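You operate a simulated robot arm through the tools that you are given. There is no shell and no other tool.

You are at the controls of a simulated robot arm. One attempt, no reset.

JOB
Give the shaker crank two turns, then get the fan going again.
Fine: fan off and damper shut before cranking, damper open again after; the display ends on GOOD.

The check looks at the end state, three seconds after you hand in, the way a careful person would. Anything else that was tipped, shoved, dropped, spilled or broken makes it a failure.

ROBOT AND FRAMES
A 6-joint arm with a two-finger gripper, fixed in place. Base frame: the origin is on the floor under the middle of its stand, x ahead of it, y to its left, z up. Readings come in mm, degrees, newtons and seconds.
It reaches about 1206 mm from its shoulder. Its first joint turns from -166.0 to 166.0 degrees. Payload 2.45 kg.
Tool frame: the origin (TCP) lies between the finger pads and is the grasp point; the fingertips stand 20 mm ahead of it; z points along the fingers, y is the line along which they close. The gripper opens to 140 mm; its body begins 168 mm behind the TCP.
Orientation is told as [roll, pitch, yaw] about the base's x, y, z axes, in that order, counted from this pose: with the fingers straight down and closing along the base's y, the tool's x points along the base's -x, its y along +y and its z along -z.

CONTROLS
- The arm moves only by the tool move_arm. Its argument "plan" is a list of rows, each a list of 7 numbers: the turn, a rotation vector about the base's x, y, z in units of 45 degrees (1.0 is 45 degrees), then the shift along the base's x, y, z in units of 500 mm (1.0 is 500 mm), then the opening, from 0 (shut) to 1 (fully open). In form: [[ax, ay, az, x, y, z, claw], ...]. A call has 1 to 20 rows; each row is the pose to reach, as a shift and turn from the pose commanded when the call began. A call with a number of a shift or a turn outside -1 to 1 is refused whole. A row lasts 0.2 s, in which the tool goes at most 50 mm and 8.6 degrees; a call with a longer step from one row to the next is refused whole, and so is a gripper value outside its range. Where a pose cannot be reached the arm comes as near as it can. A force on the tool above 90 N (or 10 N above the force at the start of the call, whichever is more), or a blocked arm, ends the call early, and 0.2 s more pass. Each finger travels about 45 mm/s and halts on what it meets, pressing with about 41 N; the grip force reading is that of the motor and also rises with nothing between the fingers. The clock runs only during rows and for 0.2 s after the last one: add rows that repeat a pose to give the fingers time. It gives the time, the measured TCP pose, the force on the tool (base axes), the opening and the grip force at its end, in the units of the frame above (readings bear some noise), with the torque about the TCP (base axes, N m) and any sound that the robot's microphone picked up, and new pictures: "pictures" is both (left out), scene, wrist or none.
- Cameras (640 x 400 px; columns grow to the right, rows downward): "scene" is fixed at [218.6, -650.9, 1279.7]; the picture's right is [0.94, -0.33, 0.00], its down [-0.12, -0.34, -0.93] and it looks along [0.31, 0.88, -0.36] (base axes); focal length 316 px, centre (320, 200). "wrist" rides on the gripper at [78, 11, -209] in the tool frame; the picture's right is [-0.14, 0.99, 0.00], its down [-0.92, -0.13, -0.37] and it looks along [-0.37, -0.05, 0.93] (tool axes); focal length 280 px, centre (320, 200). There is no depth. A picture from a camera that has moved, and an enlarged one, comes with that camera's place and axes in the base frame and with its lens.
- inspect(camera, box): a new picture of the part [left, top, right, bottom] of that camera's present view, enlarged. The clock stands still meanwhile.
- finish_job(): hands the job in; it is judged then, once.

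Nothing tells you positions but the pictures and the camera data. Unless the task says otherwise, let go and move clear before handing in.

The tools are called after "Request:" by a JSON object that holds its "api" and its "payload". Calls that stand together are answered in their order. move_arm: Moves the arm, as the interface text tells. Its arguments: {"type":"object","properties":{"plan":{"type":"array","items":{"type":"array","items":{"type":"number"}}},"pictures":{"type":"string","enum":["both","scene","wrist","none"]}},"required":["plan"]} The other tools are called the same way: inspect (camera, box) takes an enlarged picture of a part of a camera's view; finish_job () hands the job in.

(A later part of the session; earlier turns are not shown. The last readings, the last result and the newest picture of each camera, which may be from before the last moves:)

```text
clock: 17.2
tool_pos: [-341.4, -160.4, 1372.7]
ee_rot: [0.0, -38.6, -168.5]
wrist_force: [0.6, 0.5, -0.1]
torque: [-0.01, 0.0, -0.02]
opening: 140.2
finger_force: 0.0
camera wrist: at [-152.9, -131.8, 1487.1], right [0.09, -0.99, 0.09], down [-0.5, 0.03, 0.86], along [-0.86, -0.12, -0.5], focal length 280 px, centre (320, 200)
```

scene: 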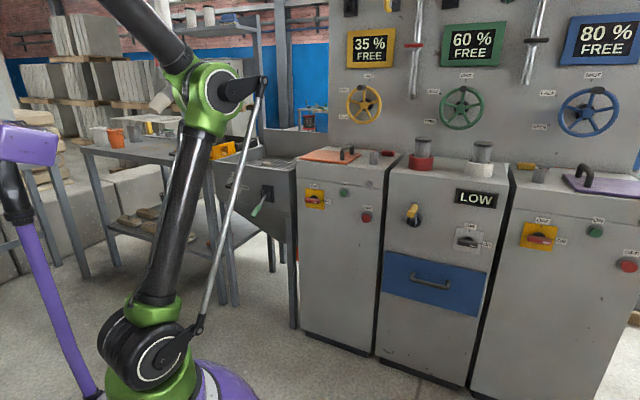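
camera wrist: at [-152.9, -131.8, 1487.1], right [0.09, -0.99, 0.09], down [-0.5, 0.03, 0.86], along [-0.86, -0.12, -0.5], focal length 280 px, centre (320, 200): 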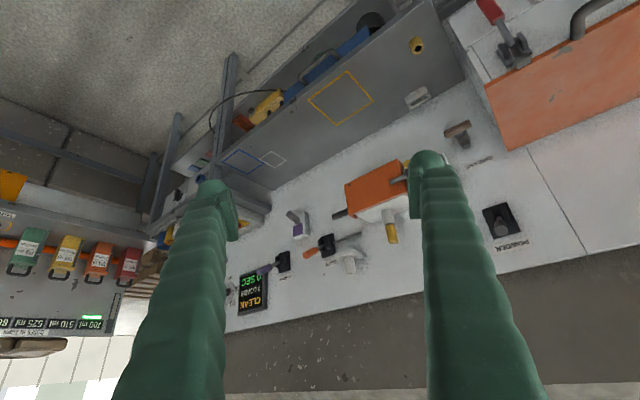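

This side is the mixer/water and pigment stations; neither shows a fan or damper. I'll check the left part of this view, then go back to the extractor cabinet for a close look.

Request:
{"api": "inspect", "payload": {"camera": "wrist", "box": [0, 150, 240, 400]}}

Request:
{"api": "inspect", "payload": {"camera": "wrist", "box": [200, 20, 430, 320]}}

Request:
{"api": "inspect", "payload": {"camera": "scene", "box": [390, 125, 510, 205]}}

Request:
{"api": "inspect", "payload": {"camera": "scene", "box": [490, 130, 640, 230]}}

Request:
{"api": "inspect", "payload": {"camera": "scene", "box": [380, 180, 500, 300]}}

```text
1.60 times, centred on (120, 275) of wrist
camera zoom: at [-152.9, -131.8, 1487.1], right [0.09, -0.99, 0.09], down [-0.5, 0.03, 0.86], along [-0.86, -0.12, -0.5], focal length 449 px, centre (640, 80)
```

zoom: 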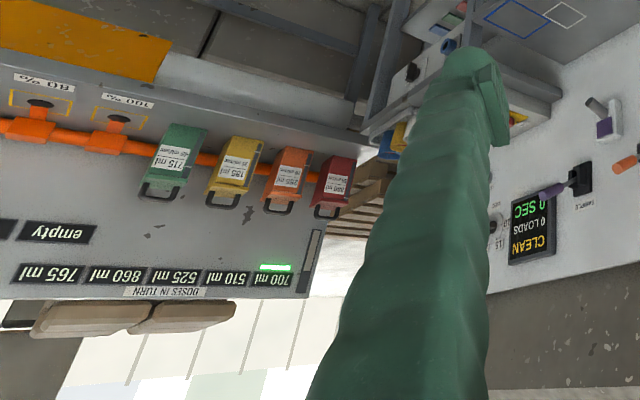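

```text
1.33 times, centred on (315, 170) of wrist
camera zoom: at [-152.9, -131.8, 1487.1], right [0.09, -0.99, 0.09], down [-0.5, 0.03, 0.86], along [-0.86, -0.12, -0.5], focal length 374 px, centre (327, 240)
```

zoom: 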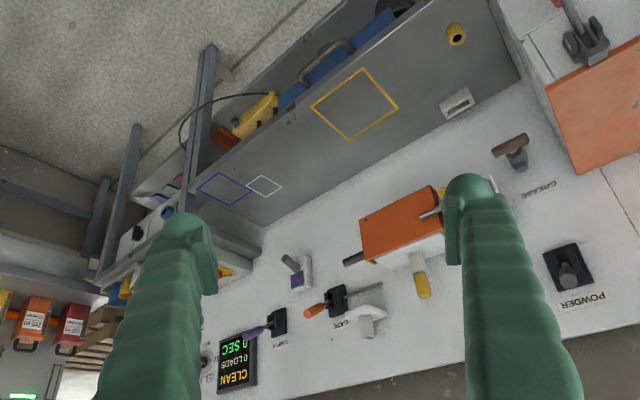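

```text
5.00 times, centred on (450, 165) of scene
camera zoom: at [218.6, -650.9, 1279.7], right [0.94, -0.33, 0.0], down [-0.12, -0.34, -0.93], along [0.31, 0.88, -0.36], focal length 1581 px, centre (-330, 375)
```

zoom: 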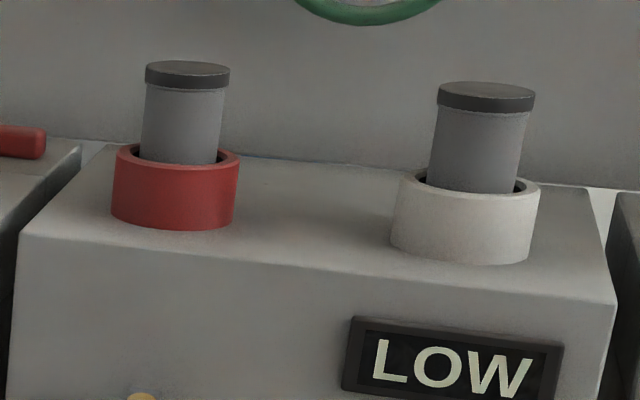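

```text
4.00 times, centred on (565, 180) of scene
camera zoom: at [218.6, -650.9, 1279.7], right [0.94, -0.33, 0.0], down [-0.12, -0.34, -0.93], along [0.31, 0.88, -0.36], focal length 1265 px, centre (-660, 280)
```

zoom: 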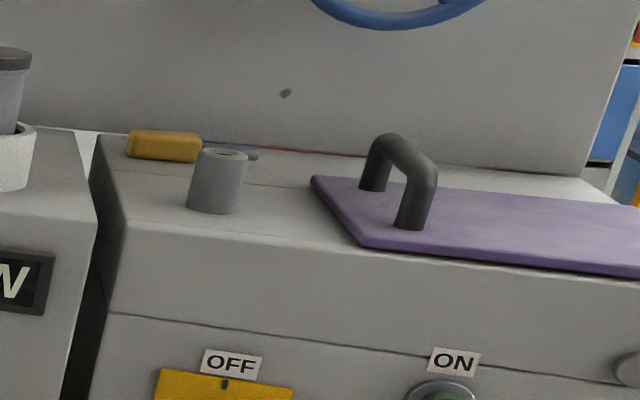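

```text
3.33 times, centred on (440, 240) of scene
camera zoom: at [218.6, -650.9, 1279.7], right [0.94, -0.33, 0.0], down [-0.12, -0.34, -0.93], along [0.31, 0.88, -0.36], focal length 1054 px, centre (-80, 67)
```

zoom: 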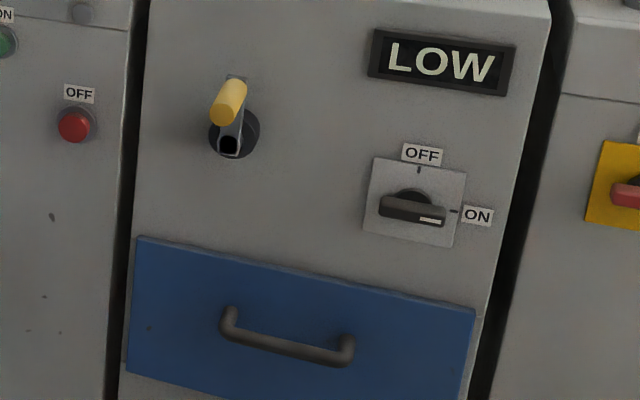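

The far stations are for mixing and dosing, with no fan or damper. I'll swing back to the centre cabinet and inspect it up close.

Request:
{"api": "move_arm", "payload": {"plan": [[0, 0, 0.12, 0.05, -0.06, 0, 1], [0, 0, 0.25, 0.09, -0.12, 0, 1], [0, 0, 0.38, 0.13, -0.18, 0, 1], [0, 0, 0.5, 0.17, -0.24, 0, 1], [0, 0, 0.62, 0.21, -0.3, 0, 1], [0, 0, 0.74, 0.25, -0.34, 0, 1], [0, 0, 0.87, 0.33, -0.38, 0, 1], [0, 0, 1.0, 0.41, -0.42, 0, 1]], "pictures": "none"}}

Request:
{"api": "move_arm", "payload": {"plan": [[0, 0, 0.12, 0.07, -0.03, 0, 1], [0, 0, 0.25, 0.15, -0.06, 0, 1], [0, 0, 0.38, 0.23, -0.08, 0, 1], [0, 0, 0.5, 0.31, -0.1, 0, 1], [0, 0, 0.62, 0.39, -0.11, 0, 1], [0, 0, 0.74, 0.47, -0.1, 0, 1], [0, 0, 0.87, 0.55, -0.09, 0, 1], [0, 0, 1.0, 0.63, -0.08, 0, 1]], "pictures": "none"}}

Request:
{"api": "move_arm", "payload": {"plan": [[0, 0, 0.12, 0.07, 0.04, 0, 1], [0, 0, 0.25, 0.14, 0.08, 0, 1], [0, 0, 0.38, 0.21, 0.12, 0, 1], [0, 0, 0.5, 0.28, 0.16, 0, 1], [0, 0, 0.62, 0.35, 0.2, 0, 1], [0, 0, 0.74, 0.42, 0.24, 0, 1], [0, 0, 0.87, 0.48, 0.3, 0, 1], [0, 0, 1.0, 0.54, 0.36, 0, 1]], "pictures": "none"}}

Request:
{"api": "move_arm", "payload": {"plan": [[0, 0, 0.12, 0.06, 0.06, 0, 1], [0, 0, 0.25, 0.12, 0.12, 0, 1], [0, 0, 0.38, 0.18, 0.18, 0, 1], [0, 0, 0.5, 0.23, 0.25, 0, 1], [0, 0, 0.62, 0.27, 0.32, 0, 1], [0, 0, 0.74, 0.31, 0.39, 0, 1], [0, 0, 0.87, 0.35, 0.46, 0, 1], [0, 0, 1.0, 0.39, 0.53, 0, 1]]}}

```text
clock: 19.0
tool_pos: [-135.1, -369.0, 1372.5]
ee_rot: [-0.1, -38.7, -123.2]
wrist_force: [0.1, 0.5, -0.8]
torque: [0.02, 0.0, -0.02]
opening: 139.9
finger_force: 0.1
```

```text
clock: 21.0
tool_pos: [186.1, -442.4, 1384.7]
ee_rot: [0.1, -38.6, -79.5]
wrist_force: [0.7, 0.5, 0.1]
torque: [-0.05, -0.03, -0.03]
opening: 139.7
finger_force: 0.0
stopped in row 8: the arm was blocked; the commanded pose is now the measured one
```

```text
clock: 21.7
tool_pos: [202.1, -438.9, 1388.4]
ee_rot: [0.0, -38.6, -75.8]
wrist_force: [0.5, 0.2, 0.6]
torque: [-0.01, -0.01, -0.01]
opening: 139.9
finger_force: 0.1
stopped in row 3: the arm was blocked; the commanded pose is now the measured one
```

```text
clock: 22.4
tool_pos: [203.5, -430.1, 1396.2]
ee_rot: [0.0, -38.7, -74.3]
wrist_force: [-0.6, -0.1, 0.0]
torque: [-0.02, 0.02, -0.03]
opening: 140.0
finger_force: 0.0
stopped in row 3: the arm was blocked; the commanded pose is now the measured one
camera wrist: at [161.3, -241.8, 1510.8], right [0.98, 0.16, 0.09], down [0.01, -0.51, 0.86], along [0.19, -0.85, -0.5], focal length 280 px, centre (320, 200)
```

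scene: 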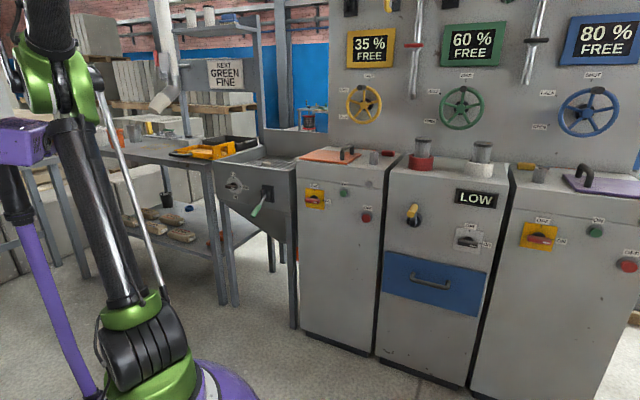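
wrist: 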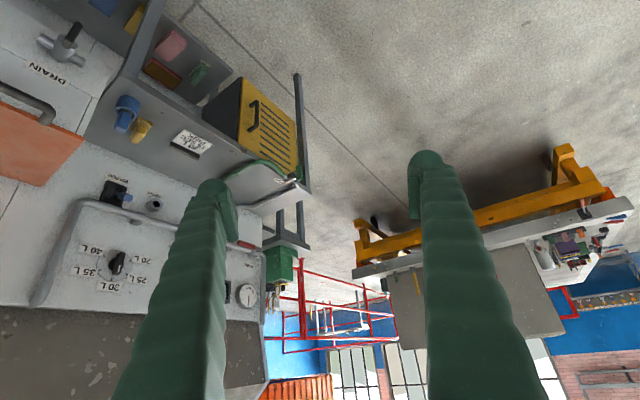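

The arm reports being blocked on the way back. I'll look closely at what it's touching before moving further.

Request:
{"api": "inspect", "payload": {"camera": "scene", "box": [0, 60, 220, 260]}}

Request:
{"api": "inspect", "payload": {"camera": "scene", "box": [0, 220, 260, 400]}}

Request:
{"api": "inspect", "payload": {"camera": "scene", "box": [0, 0, 160, 120]}}

```text
2.00 times, centred on (110, 160) of scene
camera zoom: at [218.6, -650.9, 1279.7], right [0.94, -0.33, 0.0], down [-0.12, -0.34, -0.93], along [0.31, 0.88, -0.36], focal length 632 px, centre (740, 280)
```

zoom: 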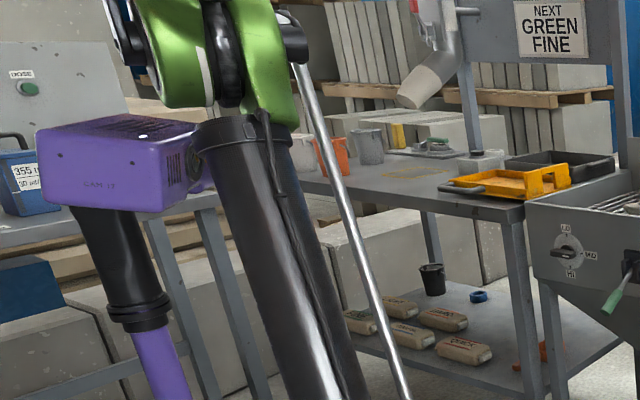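

```text
2.22 times, centred on (130, 310) of scene
camera zoom: at [218.6, -650.9, 1279.7], right [0.94, -0.33, 0.0], down [-0.12, -0.34, -0.93], along [0.31, 0.88, -0.36], focal length 703 px, centre (742, -44)
```

zoom: 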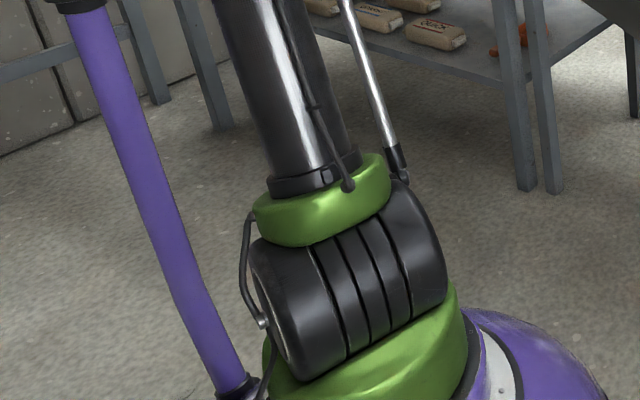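

```text
3.33 times, centred on (80, 60) of scene
camera zoom: at [218.6, -650.9, 1279.7], right [0.94, -0.33, 0.0], down [-0.12, -0.34, -0.93], along [0.31, 0.88, -0.36], focal length 1054 px, centre (1120, 667)
```

zoom: 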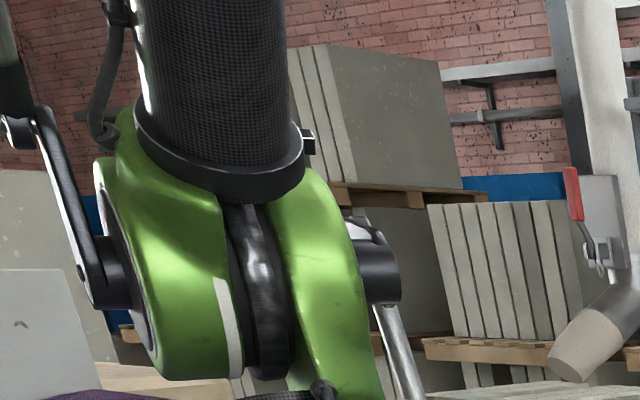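

The upper arm is leaning back against the fixed camera mast (purple "CAM 17" box). I'll reach outward first so the elbow comes away from the mast, then continue round with a larger radius.

Request:
{"api": "move_arm", "payload": {"plan": [[0, 0, 0, 0.03, -0.06, 0, 1], [0, 0, 0, 0.07, -0.14, 0, 1], [0, 0, 0, 0.11, -0.22, 0, 1], [0, 0, 0, 0.14, -0.28, 0, 1]], "pictures": "scene"}}

```text
clock: 23.4
tool_pos: [276.5, -565.6, 1395.4]
ee_rot: [-0.1, -38.7, -74.1]
wrist_force: [-0.2, 1.7, 0.7]
torque: [-0.05, -0.03, 0.04]
opening: 140.1
finger_force: 0.1
```

scene: 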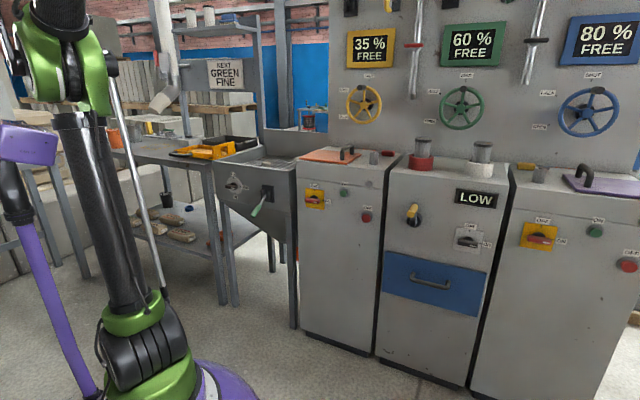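

The arm is clear of the mast now. I'll continue around with a larger radius back towards the cabinets.

Request:
{"api": "move_arm", "payload": {"plan": [[0, 0, 0.1, 0.06, 0.06, 0, 1], [0, 0, 0.2, 0.12, 0.12, 0, 1], [0, 0, 0.3, 0.18, 0.19, 0, 1], [0, 0, 0.4, 0.23, 0.26, 0, 1], [0, 0, 0.5, 0.28, 0.33, 0, 1], [0, 0, 0.6, 0.33, 0.41, 0, 1], [0, 0, 0.7, 0.37, 0.49, 0, 1], [0, 0, 0.8, 0.41, 0.57, 0, 1], [0, 0, 0.9, 0.45, 0.65, 0, 1], [0, 0, 1.0, 0.48, 0.73, 0, 1]], "pictures": "none"}}

Request:
{"api": "move_arm", "payload": {"plan": [[0, 0, 0.13, 0.02, 0.06, 0, 1], [0, 0, 0.26, 0.04, 0.12, -0.04, 1], [0, 0, 0.39, 0.06, 0.18, -0.08, 1], [0, 0, 0.52, 0.08, 0.22, -0.12, 1], [0, 0, 0.65, 0.1, 0.26, -0.16, 1], [0, 0, 0.8, 0.12, 0.3, -0.2, 1], [0, 0, 1.0, 0.12, 0.32, -0.24, 1]]}}

```text
clock: 25.6
tool_pos: [516.2, -202.1, 1397.2]
ee_rot: [0.0, -38.6, -29.0]
wrist_force: [-0.5, 0.8, -0.2]
torque: [0.01, 0.01, 0.0]
opening: 140.0
finger_force: 0.1
```

```text
refused: row 7 steps farther than a row can; nothing moved
```

Now I'll bring the camera in front of the centre cabinet for a closer, square-on look.

Request:
{"api": "move_arm", "payload": {"plan": [[0, 0, 0.13, 0.02, 0.03, -0.03, 1], [0, 0, 0.26, 0.05, 0.06, -0.07, 1], [0, 0, 0.39, 0.08, 0.1, -0.11, 1], [0, 0, 0.52, 0.11, 0.14, -0.15, 1], [0, 0, 0.65, 0.14, 0.18, -0.19, 1], [0, 0, 0.78, 0.17, 0.22, -0.23, 1], [0, 0, 0.9, 0.2, 0.26, -0.27, 1], [0, 0, 1.0, 0.23, 0.3, -0.31, 1]], "pictures": "none"}}

Request:
{"api": "move_arm", "payload": {"plan": [[0, 0, 0.13, 0.02, 0.02, -0.03, 1], [0, 0, 0.26, 0.05, 0.03, -0.07, 1], [0, 0, 0.39, 0.08, 0.04, -0.11, 1], [0, 0, 0.52, 0.11, 0.05, -0.15, 1], [0, 0, 0.65, 0.14, 0.06, -0.19, 1], [0, 0, 0.72, 0.17, 0.07, -0.23, 1]]}}

```text
clock: 27.4
tool_pos: [629.9, -51.8, 1240.8]
ee_rot: [0.0, -38.8, 16.0]
wrist_force: [0.5, -0.3, -0.6]
torque: [0.03, -0.05, -0.01]
opening: 140.3
finger_force: 0.1
```

```text
clock: 28.8
tool_pos: [714.0, -18.7, 1127.0]
ee_rot: [0.0, -38.7, 48.6]
wrist_force: [-0.3, 1.2, -0.8]
torque: [-0.03, -0.02, -0.04]
opening: 140.0
finger_force: 0.0
camera wrist: at [578.0, -153.2, 1241.7], right [-0.67, 0.74, 0.09], down [0.42, 0.28, 0.86], along [0.61, 0.61, -0.5], focal length 280 px, centre (320, 200)
```

scene: 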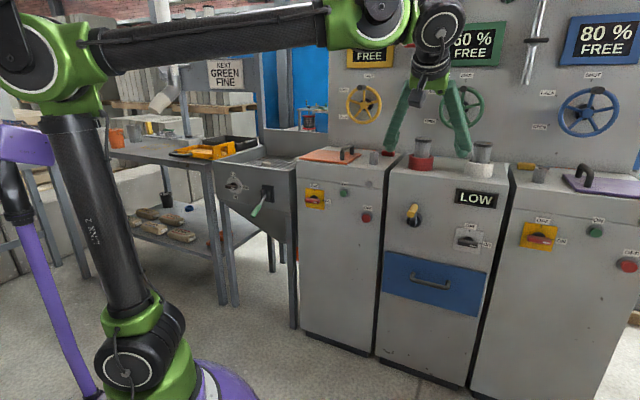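
wrist: 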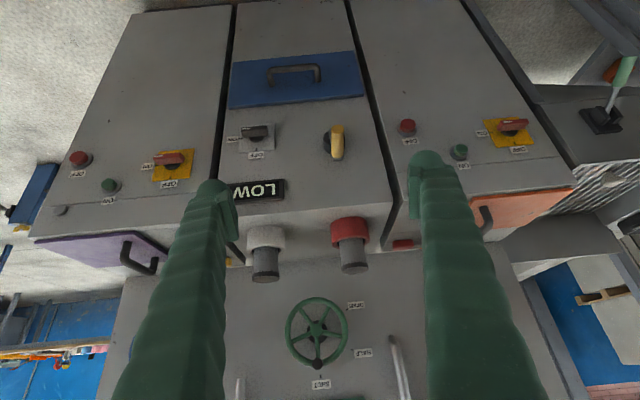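

Request:
{"api": "inspect", "payload": {"camera": "wrist", "box": [220, 30, 400, 150]}}

Request:
{"api": "inspect", "payload": {"camera": "wrist", "box": [220, 170, 420, 290]}}

Request:
{"api": "inspect", "payload": {"camera": "wrist", "box": [460, 0, 640, 240]}}

Request:
{"api": "inspect", "payload": {"camera": "wrist", "box": [0, 120, 240, 300]}}

```text
3.33 times, centred on (310, 90) of wrist
camera zoom: at [578.0, -153.2, 1241.7], right [-0.67, 0.74, 0.09], down [0.42, 0.28, 0.86], along [0.61, 0.61, -0.5], focal length 935 px, centre (353, 567)
```

zoom: 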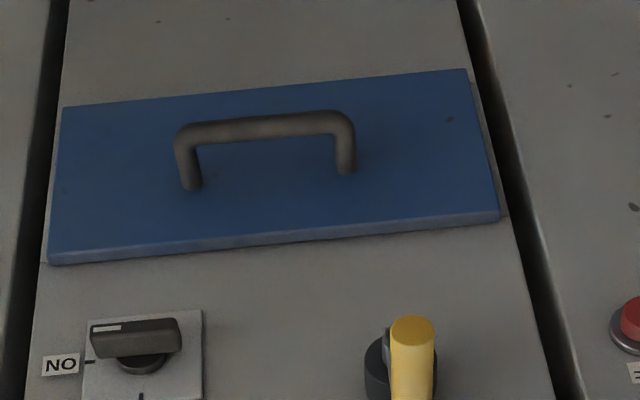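

```text
3.20 times, centred on (320, 230) of wrist
camera zoom: at [578.0, -153.2, 1241.7], right [-0.67, 0.74, 0.09], down [0.42, 0.28, 0.86], along [0.61, 0.61, -0.5], focal length 897 px, centre (320, 104)
```

zoom: 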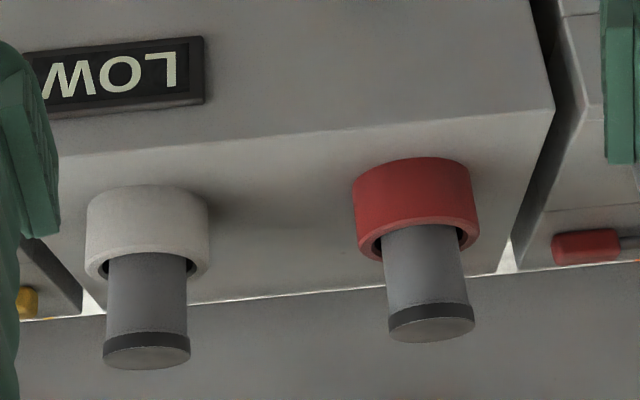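

```text
1.67 times, centred on (550, 120) of wrist
camera zoom: at [578.0, -153.2, 1241.7], right [-0.67, 0.74, 0.09], down [0.42, 0.28, 0.86], along [0.61, 0.61, -0.5], focal length 467 px, centre (-63, 333)
```

zoom: 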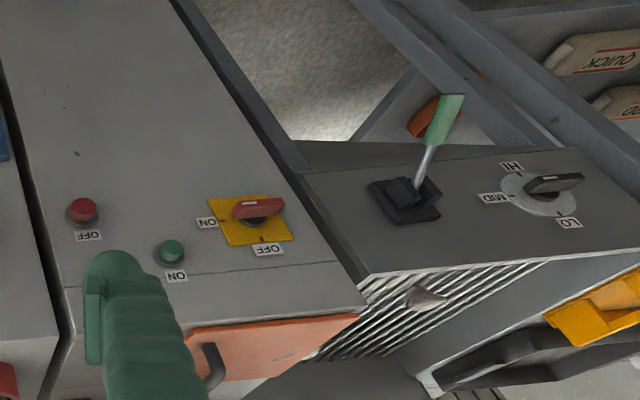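

```text
2.22 times, centred on (120, 210) of wrist
camera zoom: at [578.0, -153.2, 1241.7], right [-0.67, 0.74, 0.09], down [0.42, 0.28, 0.86], along [0.61, 0.61, -0.5], focal length 623 px, centre (764, 178)
```

zoom: 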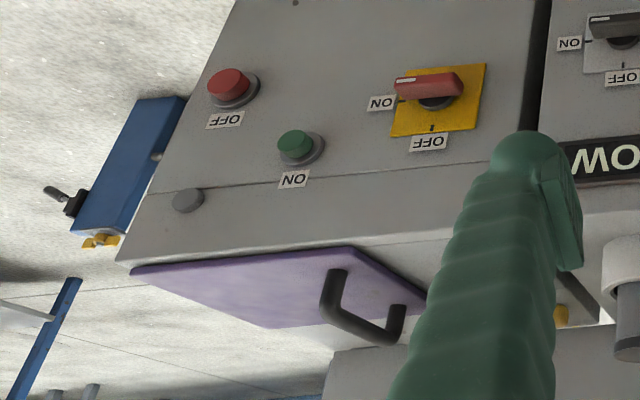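

The red and white items on the cabinet top look like collars with capped pipes. I still need the damper, so I'll zoom on the gap by the left cabinet, where an orange part shows, and on the wall rods.

Request:
{"api": "inspect", "payload": {"camera": "scene", "box": [200, 140, 320, 330]}}

Request:
{"api": "inspect", "payload": {"camera": "scene", "box": [210, 150, 310, 230]}}

Request:
{"api": "inspect", "payload": {"camera": "scene", "box": [500, 0, 580, 100]}}

Request:
{"api": "inspect", "payload": {"camera": "scene", "box": [360, 240, 520, 400]}}

```text
2.11 times, centred on (260, 235) of scene
camera zoom: at [218.6, -650.9, 1279.7], right [0.94, -0.33, 0.0], down [-0.12, -0.34, -0.93], along [0.31, 0.88, -0.36], focal length 666 px, centre (446, 126)
```

zoom: 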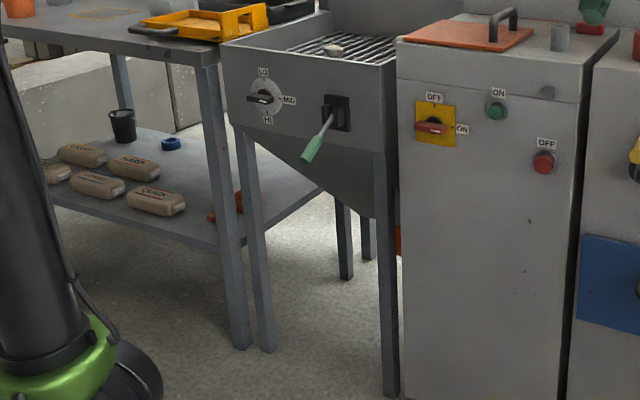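

```text
5.00 times, centred on (260, 190) of scene
camera zoom: at [218.6, -650.9, 1279.7], right [0.94, -0.33, 0.0], down [-0.12, -0.34, -0.93], along [0.31, 0.88, -0.36], focal length 1581 px, centre (620, 250)
```

zoom: 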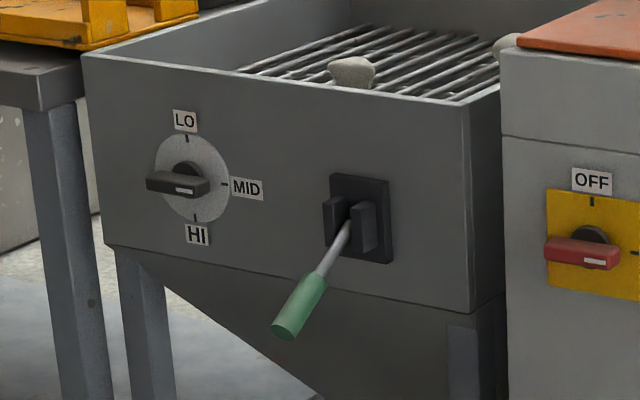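

```text
4.00 times, centred on (540, 50) of scene
camera zoom: at [218.6, -650.9, 1279.7], right [0.94, -0.33, 0.0], down [-0.12, -0.34, -0.93], along [0.31, 0.88, -0.36], focal length 1265 px, centre (-560, 800)
```

zoom: 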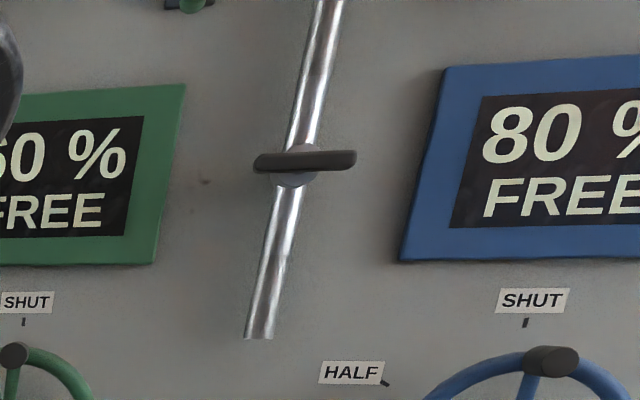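

```text
2.50 times, centred on (440, 320) of scene
camera zoom: at [218.6, -650.9, 1279.7], right [0.94, -0.33, 0.0], down [-0.12, -0.34, -0.93], along [0.31, 0.88, -0.36], focal length 790 px, centre (20, -100)
```

zoom: 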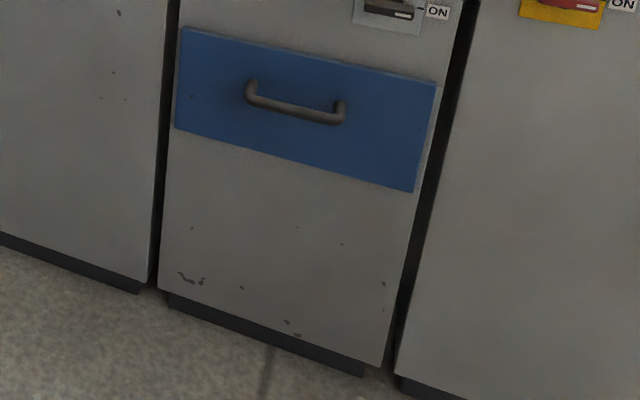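

The wall pipes carry T-bar handles like butterfly dampers. I'll move closer to see what they are and where they lead, and whether they are in reach.

Request:
{"api": "move_arm", "payload": {"plan": [[0.12, -0.13, 0, -0.01, 0.04, 0.06, 1], [0.24, -0.26, 0, -0.02, 0.09, 0.13, 1], [0.36, -0.39, 0, -0.02, 0.14, 0.2, 1], [0.48, -0.52, 0, -0.02, 0.19, 0.27, 1], [0.48, -0.52, 0, -0.02, 0.24, 0.34, 1], [0.48, -0.52, 0, -0.02, 0.29, 0.4, 1], [0.48, -0.52, 0, -0.02, 0.34, 0.44, 1]]}}

```text
clock: 30.4
tool_pos: [704.3, 153.6, 1346.0]
ee_rot: [-8.8, -70.2, 55.9]
wrist_force: [0.2, 0.1, -0.2]
torque: [0.01, -0.05, 0.01]
opening: 140.2
finger_force: 0.2
camera wrist: at [544.5, -2.5, 1341.8], right [-0.7, 0.71, 0.08], down [0.03, -0.08, 1.0], along [0.71, 0.7, 0.03], focal length 280 px, centre (320, 200)
```

scene: 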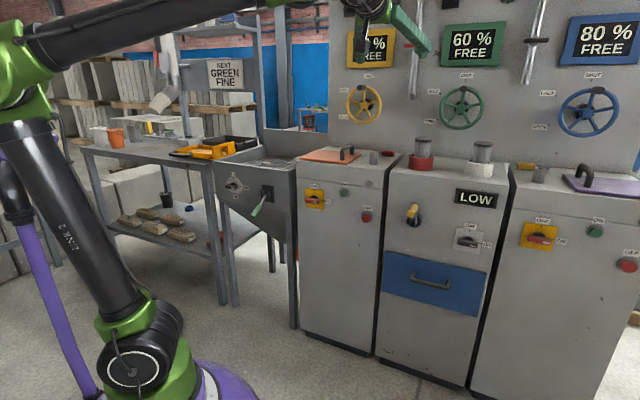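
wrist: 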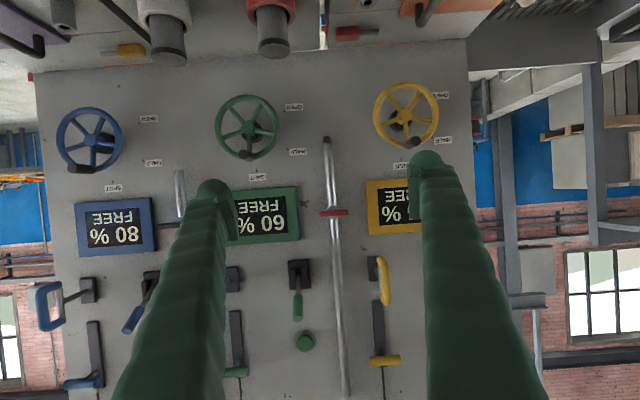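

Request:
{"api": "inspect", "payload": {"camera": "wrist", "box": [210, 120, 430, 400]}}

Request:
{"api": "inspect", "payload": {"camera": "wrist", "box": [20, 150, 220, 400]}}

Request:
{"api": "inspect", "payload": {"camera": "wrist", "box": [60, 0, 480, 190]}}

```text
1.43 times, centred on (320, 260) of wrist
camera zoom: at [544.5, -2.5, 1341.8], right [-0.7, 0.71, 0.08], down [0.03, -0.08, 1.0], along [0.71, 0.7, 0.03], focal length 401 px, centre (320, 114)
```

zoom: 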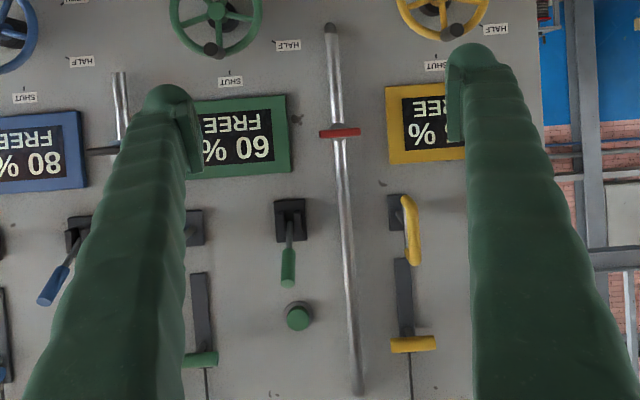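

```text
1.60 times, centred on (120, 275) of wrist
camera zoom: at [544.5, -2.5, 1341.8], right [-0.7, 0.71, 0.08], down [0.03, -0.08, 1.0], along [0.71, 0.7, 0.03], focal length 449 px, centre (640, 80)
```

zoom: 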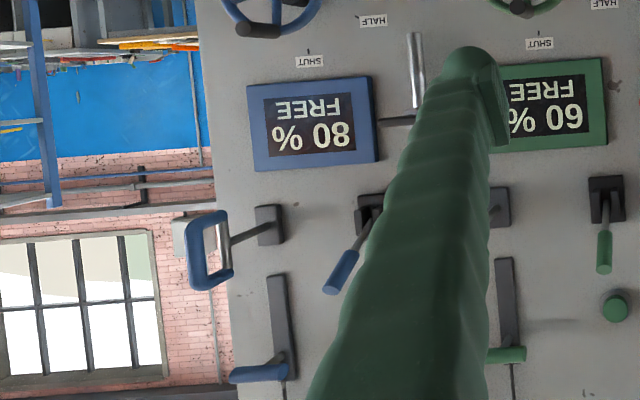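

```text
1.52 times, centred on (270, 95) of wrist
camera zoom: at [544.5, -2.5, 1341.8], right [-0.7, 0.71, 0.08], down [0.03, -0.08, 1.0], along [0.71, 0.7, 0.03], focal length 427 px, centre (396, 360)
```

zoom: 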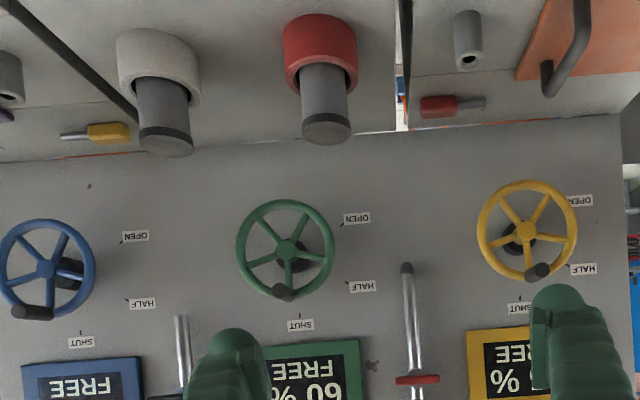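

The wall panel is beyond reach. The hopper's green lever is the only unexplained control near the extractor, so I'll look closely at the hopper: what's inside and what the lever might do.

Request:
{"api": "move_arm", "payload": {"plan": [[-0.1, 0.11, 0.02, -0.06, 0.03, -0.02, 1], [-0.2, 0.22, 0.04, -0.12, 0.08, -0.04, 1], [-0.3, 0.33, 0.06, -0.18, 0.13, -0.06, 1], [-0.4, 0.42, 0.08, -0.24, 0.18, -0.09, 1], [-0.48, 0.5, 0.1, -0.3, 0.23, -0.12, 1], [-0.56, 0.6, 0.12, -0.36, 0.28, -0.15, 1]], "pictures": "none"}}

Request:
{"api": "move_arm", "payload": {"plan": [[0, 0, 0.15, -0.02, 0.04, -0.02, 1], [0, 0, 0.3, -0.04, 0.08, -0.04, 1], [0, 0, 0.45, -0.06, 0.12, -0.06, 1], [0, 0, 0.6, -0.08, 0.16, -0.08, 1]]}}

```text
clock: 31.8
tool_pos: [524.0, 293.1, 1267.5]
ee_rot: [2.4, -33.6, 52.1]
wrist_force: [-0.5, 1.1, 0.1]
torque: [0.02, -0.03, 0.01]
opening: 140.0
finger_force: 0.1
```

```text
clock: 32.8
tool_pos: [484.2, 373.5, 1229.7]
ee_rot: [2.5, -33.9, 79.3]
wrist_force: [-0.4, -0.7, -1.0]
torque: [0.02, -0.01, -0.01]
opening: 140.1
finger_force: 0.2
camera wrist: at [446.9, 196.2, 1360.2], right [-0.96, 0.27, 0.11], down [0.25, 0.53, 0.81], along [0.17, 0.8, -0.57], focal length 280 px, centre (320, 200)
```

scene: 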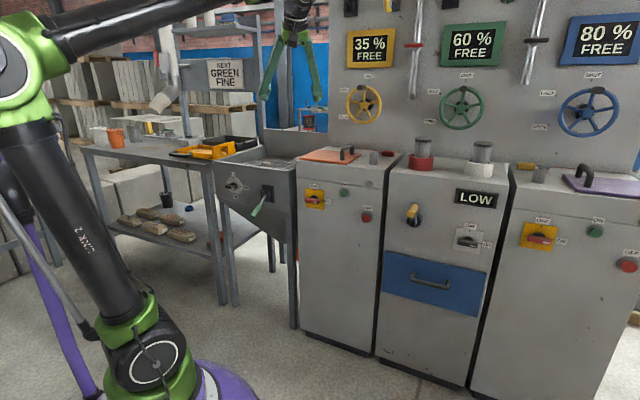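
wrist: 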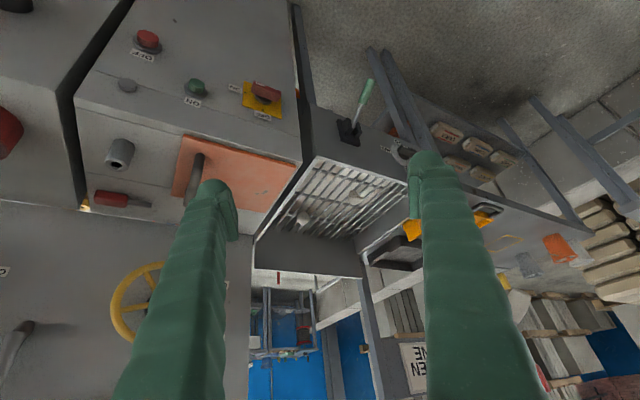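

Request:
{"api": "inspect", "payload": {"camera": "wrist", "box": [240, 60, 440, 260]}}

Request:
{"api": "inspect", "payload": {"camera": "wrist", "box": [80, 90, 260, 230]}}

Request:
{"api": "inspect", "payload": {"camera": "wrist", "box": [300, 40, 420, 160]}}

```text
2.00 times, centred on (340, 160) of wrist
camera zoom: at [446.9, 196.2, 1360.2], right [-0.96, 0.27, 0.11], down [0.25, 0.53, 0.81], along [0.17, 0.8, -0.57], focal length 561 px, centre (280, 280)
```

zoom: 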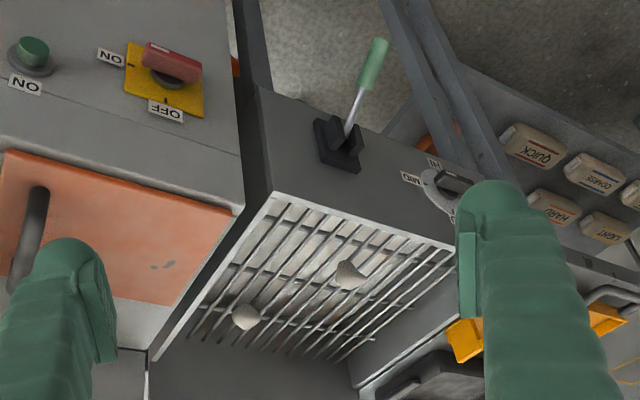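

```text
2.86 times, centred on (170, 160) of wrist
camera zoom: at [446.9, 196.2, 1360.2], right [-0.96, 0.27, 0.11], down [0.25, 0.53, 0.81], along [0.17, 0.8, -0.57], focal length 801 px, centre (749, 314)
```

zoom: 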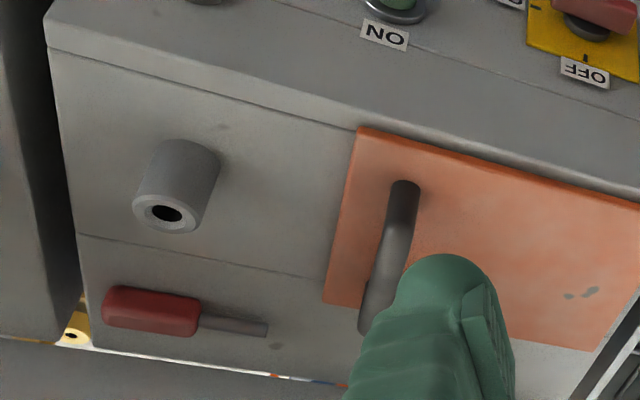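

```text
3.33 times, centred on (360, 100) of wrist
camera zoom: at [446.9, 196.2, 1360.2], right [-0.96, 0.27, 0.11], down [0.25, 0.53, 0.81], along [0.17, 0.8, -0.57], focal length 935 px, centre (187, 533)
```

zoom: 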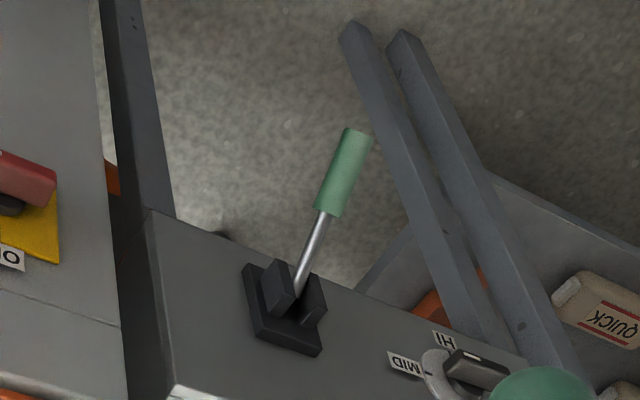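

The hopper holds pale material under the grille, so its lever may be a discharge gate; I won't touch it on a guess. I'll look from lower down, under the hopper and at the lower cabinet fronts.

Request:
{"api": "move_arm", "payload": {"plan": [[0.08, -0.02, 0, -0.03, -0.03, -0.08, 1], [0.16, -0.04, 0, -0.06, -0.06, -0.16, 1], [0.24, -0.05, 0, -0.09, -0.09, -0.24, 1], [0.32, -0.06, 0, -0.12, -0.12, -0.32, 1], [0.4, -0.08, 0, -0.15, -0.15, -0.4, 1], [0.48, -0.1, 0, -0.18, -0.16, -0.48, 1], [0.56, -0.12, 0, -0.2, -0.16, -0.56, 1], [0.64, -0.14, 0, -0.22, -0.16, -0.64, 1], [0.72, -0.15, 0, -0.24, -0.16, -0.72, 1], [0.8, -0.16, 0, -0.26, -0.16, -0.8, 1], [0.87, -0.17, 0, -0.28, -0.16, -0.88, 1]]}}

```text
clock: 35.2
tool_pos: [346.7, 293.1, 791.3]
ee_rot: [1.9, -73.7, 79.6]
wrist_force: [-0.2, 0.1, -0.8]
torque: [0.04, 0.01, -0.02]
opening: 140.0
finger_force: 0.0
camera wrist: at [301.0, 76.2, 775.5], right [-0.97, 0.19, 0.14], down [0.12, -0.11, 0.99], along [0.2, 0.98, 0.09], focal length 280 px, centre (320, 200)
```

scene: 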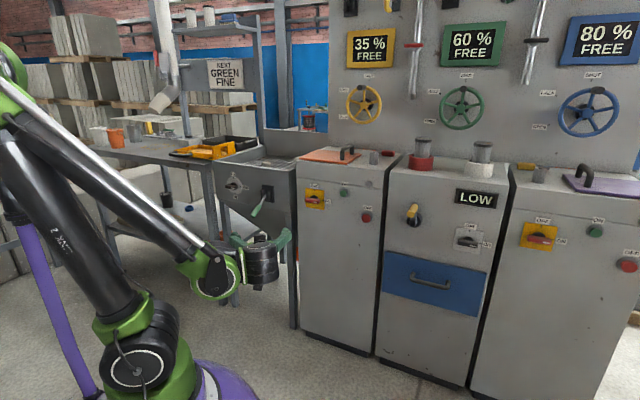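
wrist: 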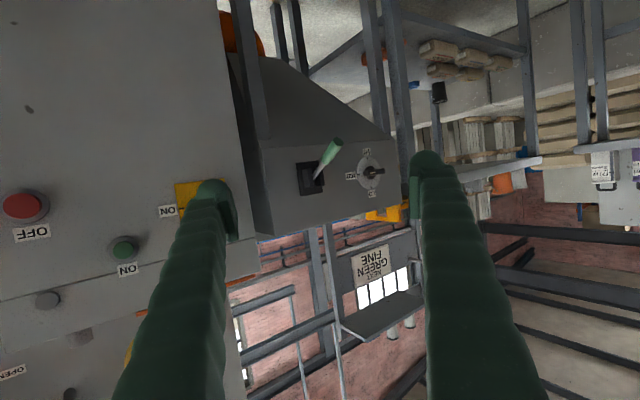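

Request:
{"api": "inspect", "payload": {"camera": "wrist", "box": [200, 0, 440, 230]}}

Request:
{"api": "inspect", "payload": {"camera": "wrist", "box": [200, 0, 320, 100]}}

```text
1.74 times, centred on (320, 115) of wrist
camera zoom: at [301.0, 76.2, 775.5], right [-0.97, 0.19, 0.14], down [0.12, -0.11, 0.99], along [0.2, 0.98, 0.09], focal length 488 px, centre (320, 348)
```

zoom: 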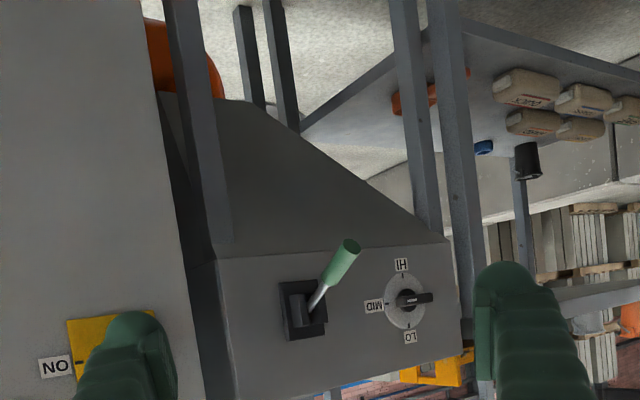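

```text
4.00 times, centred on (260, 50) of wrist
camera zoom: at [301.0, 76.2, 775.5], right [-0.97, 0.19, 0.14], down [0.12, -0.11, 0.99], along [0.2, 0.98, 0.09], focal length 1122 px, centre (560, 800)
```

zoom: 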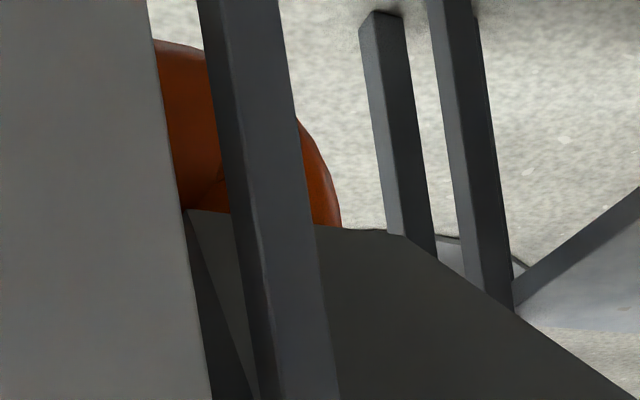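

The hopper feeds the left cabinet through an orange sleeve, so its lever is a feed gate and not the damper. From the images the wrist seems to reach ~1206 mm with the gripper extending ~300 mm beyond, so the wall may be reachable after all; I'll study the wall from closer and higher.

Request:
{"api": "move_arm", "payload": {"plan": [[0, 0, -0.08, 0.05, -0.03, 0.08, 1], [0, 0, -0.16, 0.1, -0.06, 0.16, 1], [0, 0, -0.24, 0.15, -0.09, 0.24, 1], [0, 0, -0.32, 0.2, -0.12, 0.32, 1], [0, 0, -0.4, 0.25, -0.14, 0.4, 1], [0, 0, -0.48, 0.3, -0.16, 0.48, 1], [0, 0, -0.56, 0.35, -0.18, 0.56, 1], [0, 0, -0.64, 0.4, -0.2, 0.64, 1], [0, 0, -0.7, 0.45, -0.22, 0.72, 1], [0, 0, -0.7, 0.5, -0.24, 0.8, 1], [0, 0, -0.7, 0.54, -0.26, 0.88, 1], [0, 0, -0.7, 0.58, -0.28, 0.96, 1]], "pictures": "none"}}

Request:
{"api": "move_arm", "payload": {"plan": [[0, 0, 0, 0.02, 0.02, 0.08, 1], [0, 0, 0, 0.04, 0.04, 0.16, 1], [0, 0, 0, 0.06, 0.06, 0.24, 1], [0, 0, 0, 0.08, 0.08, 0.32, 1], [0, 0, 0, 0.09, 0.09, 0.4, 1]]}}

```text
clock: 37.8
tool_pos: [633.8, 152.5, 1270.0]
ee_rot: [2.0, -73.5, 48.0]
wrist_force: [-0.1, 1.1, 0.2]
torque: [-0.03, -0.02, -0.03]
opening: 140.0
finger_force: 0.1
```

```text
clock: 39.0
tool_pos: [681.6, 195.7, 1471.8]
ee_rot: [1.8, -73.6, 48.1]
wrist_force: [0.1, 0.6, -0.5]
torque: [-0.02, 0.02, -0.05]
opening: 140.3
finger_force: 0.1
camera wrist: at [527.9, 34.1, 1456.1], right [-0.73, 0.67, 0.14], down [0.04, -0.16, 0.99], along [0.68, 0.73, 0.09], focal length 280 px, centre (320, 200)
```

scene: 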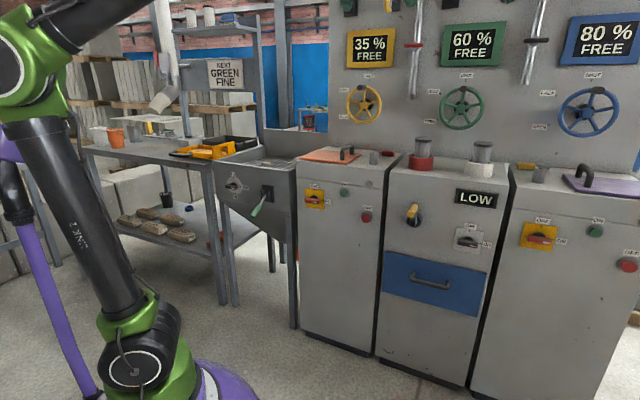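
wrist: 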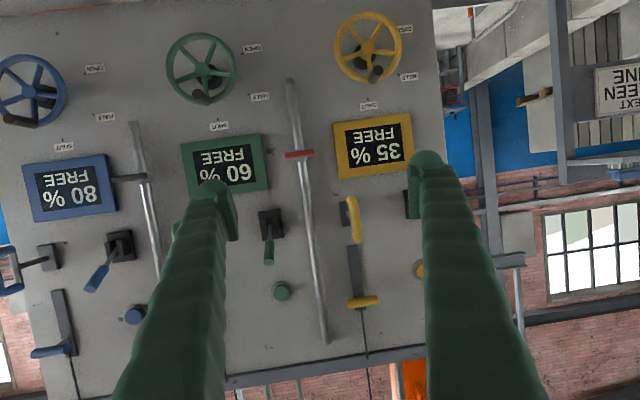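

Request:
{"api": "inspect", "payload": {"camera": "wrist", "box": [230, 60, 430, 200]}}

Request:
{"api": "inspect", "payload": {"camera": "wrist", "box": [240, 190, 430, 390]}}

Request:
{"api": "inspect", "payload": {"camera": "wrist", "box": [0, 110, 210, 390]}}

Request:
{"api": "inspect", "payload": {"camera": "wrist", "box": [0, 20, 280, 170]}}

```text
2.86 times, centred on (330, 130) of wrist
camera zoom: at [527.9, 34.1, 1456.1], right [-0.73, 0.67, 0.14], down [0.04, -0.16, 0.99], along [0.68, 0.73, 0.09], focal length 801 px, centre (291, 400)
```

zoom: 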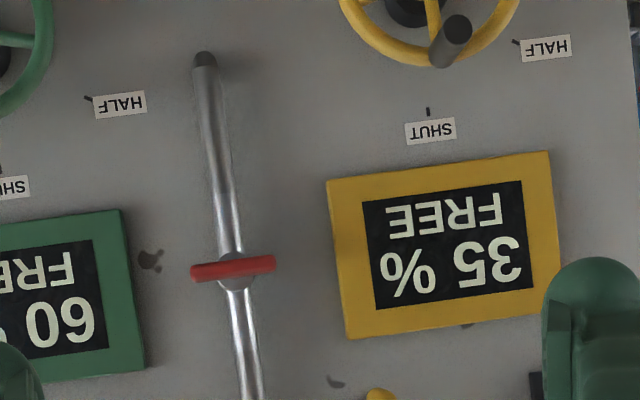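

```text
2.00 times, centred on (335, 290) of wrist
camera zoom: at [527.9, 34.1, 1456.1], right [-0.73, 0.67, 0.14], down [0.04, -0.16, 0.99], along [0.68, 0.73, 0.09], focal length 561 px, centre (290, 20)
```

zoom: 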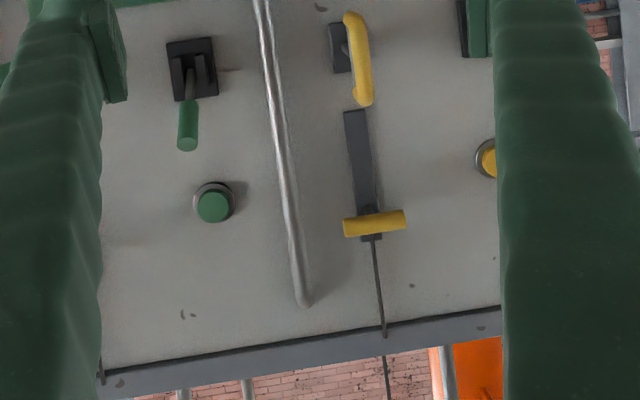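

```text
1.43 times, centred on (105, 250) of wrist
camera zoom: at [527.9, 34.1, 1456.1], right [-0.73, 0.67, 0.14], down [0.04, -0.16, 0.99], along [0.68, 0.73, 0.09], focal length 401 px, centre (627, 129)
```

zoom: 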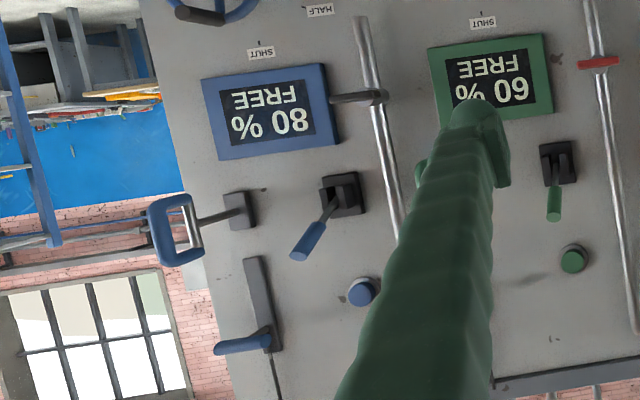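

```text
2.29 times, centred on (140, 95) of wrist
camera zoom: at [527.9, 34.1, 1456.1], right [-0.73, 0.67, 0.14], down [0.04, -0.16, 0.99], along [0.68, 0.73, 0.09], focal length 641 px, centre (731, 440)
```

zoom: 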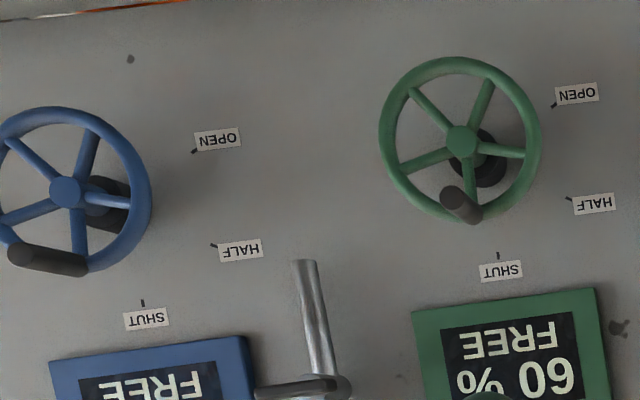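

The wall controls per silo are clear now. I'll look closely at the top of the centre cabinet, since the damper is most likely on the extractor itself.

Request:
{"api": "move_arm", "payload": {"plan": [[-0.1, 0.1, 0, 0.04, -0.03, -0.06, 1], [-0.2, 0.2, 0, 0.08, -0.06, -0.12, 1], [-0.3, 0.3, 0, 0.12, -0.09, -0.18, 1], [-0.4, 0.4, 0, 0.16, -0.12, -0.24, 1], [-0.5, 0.5, 0, 0.2, -0.15, -0.3, 1], [-0.6, 0.6, 0, 0.24, -0.18, -0.36, 1], [-0.68, 0.68, 0, 0.27, -0.2, -0.42, 1]]}}

```text
clock: 40.6
tool_pos: [813.1, 99.7, 1261.6]
ee_rot: [4.4, -30.3, 46.0]
wrist_force: [0.0, 0.1, 0.2]
torque: [-0.01, -0.08, -0.05]
opening: 140.2
finger_force: 0.0
camera wrist: at [696.2, -28.9, 1403.0], right [-0.65, 0.74, 0.13], down [0.54, 0.33, 0.77], along [0.53, 0.58, -0.62], focal length 280 px, centre (320, 200)
```

scene: 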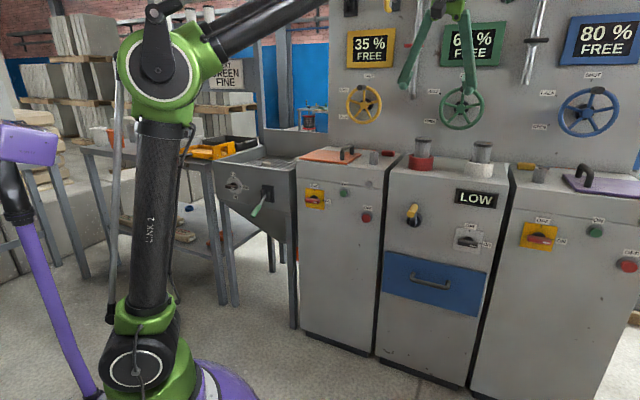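
wrist: 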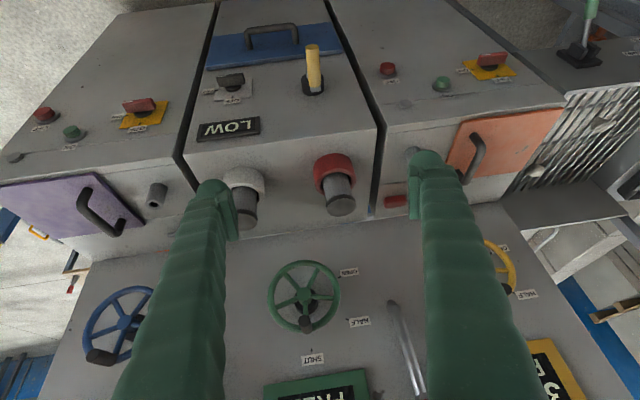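

Request:
{"api": "inspect", "payload": {"camera": "wrist", "box": [220, 130, 400, 240]}}

Request:
{"api": "inspect", "payload": {"camera": "wrist", "box": [180, 20, 390, 150]}}

Request:
{"api": "inspect", "payload": {"camera": "wrist", "box": [0, 90, 210, 300]}}

Request:
{"api": "inspect", "payload": {"camera": "wrist", "box": [240, 230, 420, 400]}}

```text
3.56 times, centred on (310, 185) of wrist
camera zoom: at [696.2, -28.9, 1403.0], right [-0.65, 0.74, 0.13], down [0.54, 0.33, 0.77], along [0.53, 0.58, -0.62], focal length 997 px, centre (356, 253)
```

zoom: 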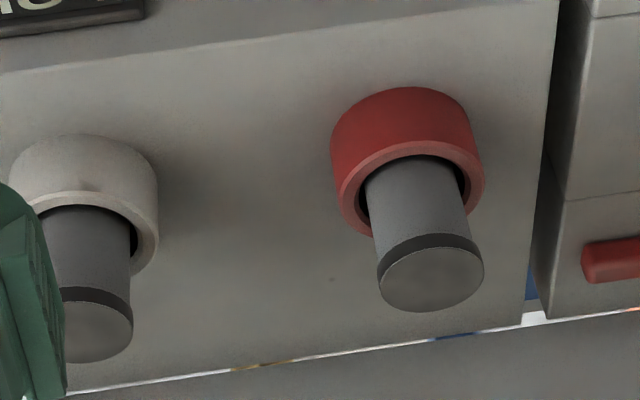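

```text
3.05 times, centred on (285, 85) of wrist
camera zoom: at [696.2, -28.9, 1403.0], right [-0.65, 0.74, 0.13], down [0.54, 0.33, 0.77], along [0.53, 0.58, -0.62], focal length 854 px, centre (427, 550)
```

zoom: 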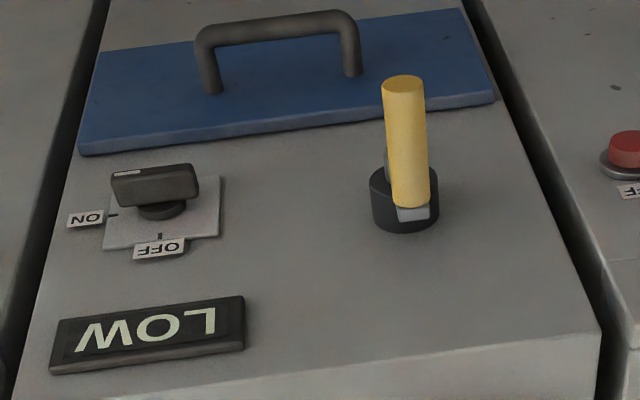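

```text
1.90 times, centred on (105, 195) of wrist
camera zoom: at [696.2, -28.9, 1403.0], right [-0.65, 0.74, 0.13], down [0.54, 0.33, 0.77], along [0.53, 0.58, -0.62], focal length 534 px, centre (730, 210)
```

zoom: 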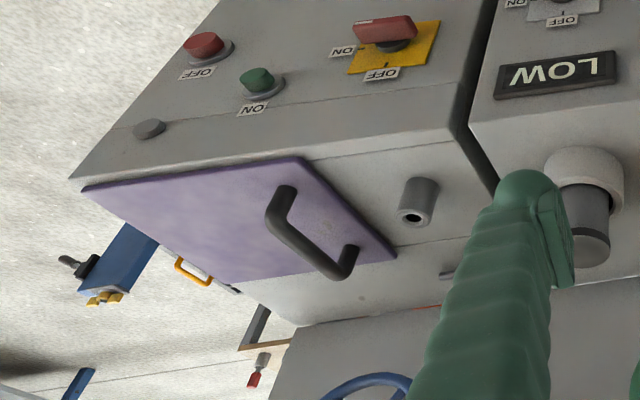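

```text
2.35 times, centred on (330, 315) of wrist
camera zoom: at [696.2, -28.9, 1403.0], right [-0.65, 0.74, 0.13], down [0.54, 0.33, 0.77], along [0.53, 0.58, -0.62], focal length 660 px, centre (296, -71)
```

zoom: 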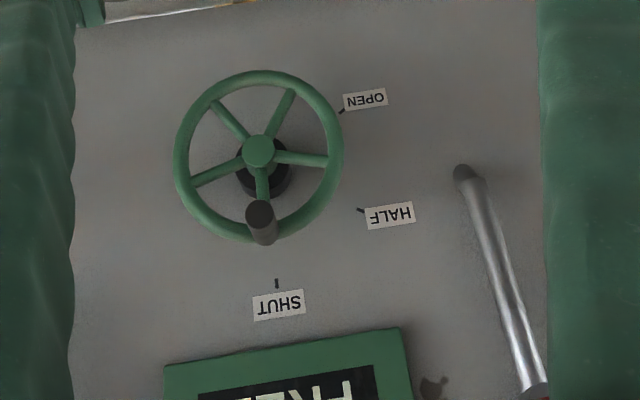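

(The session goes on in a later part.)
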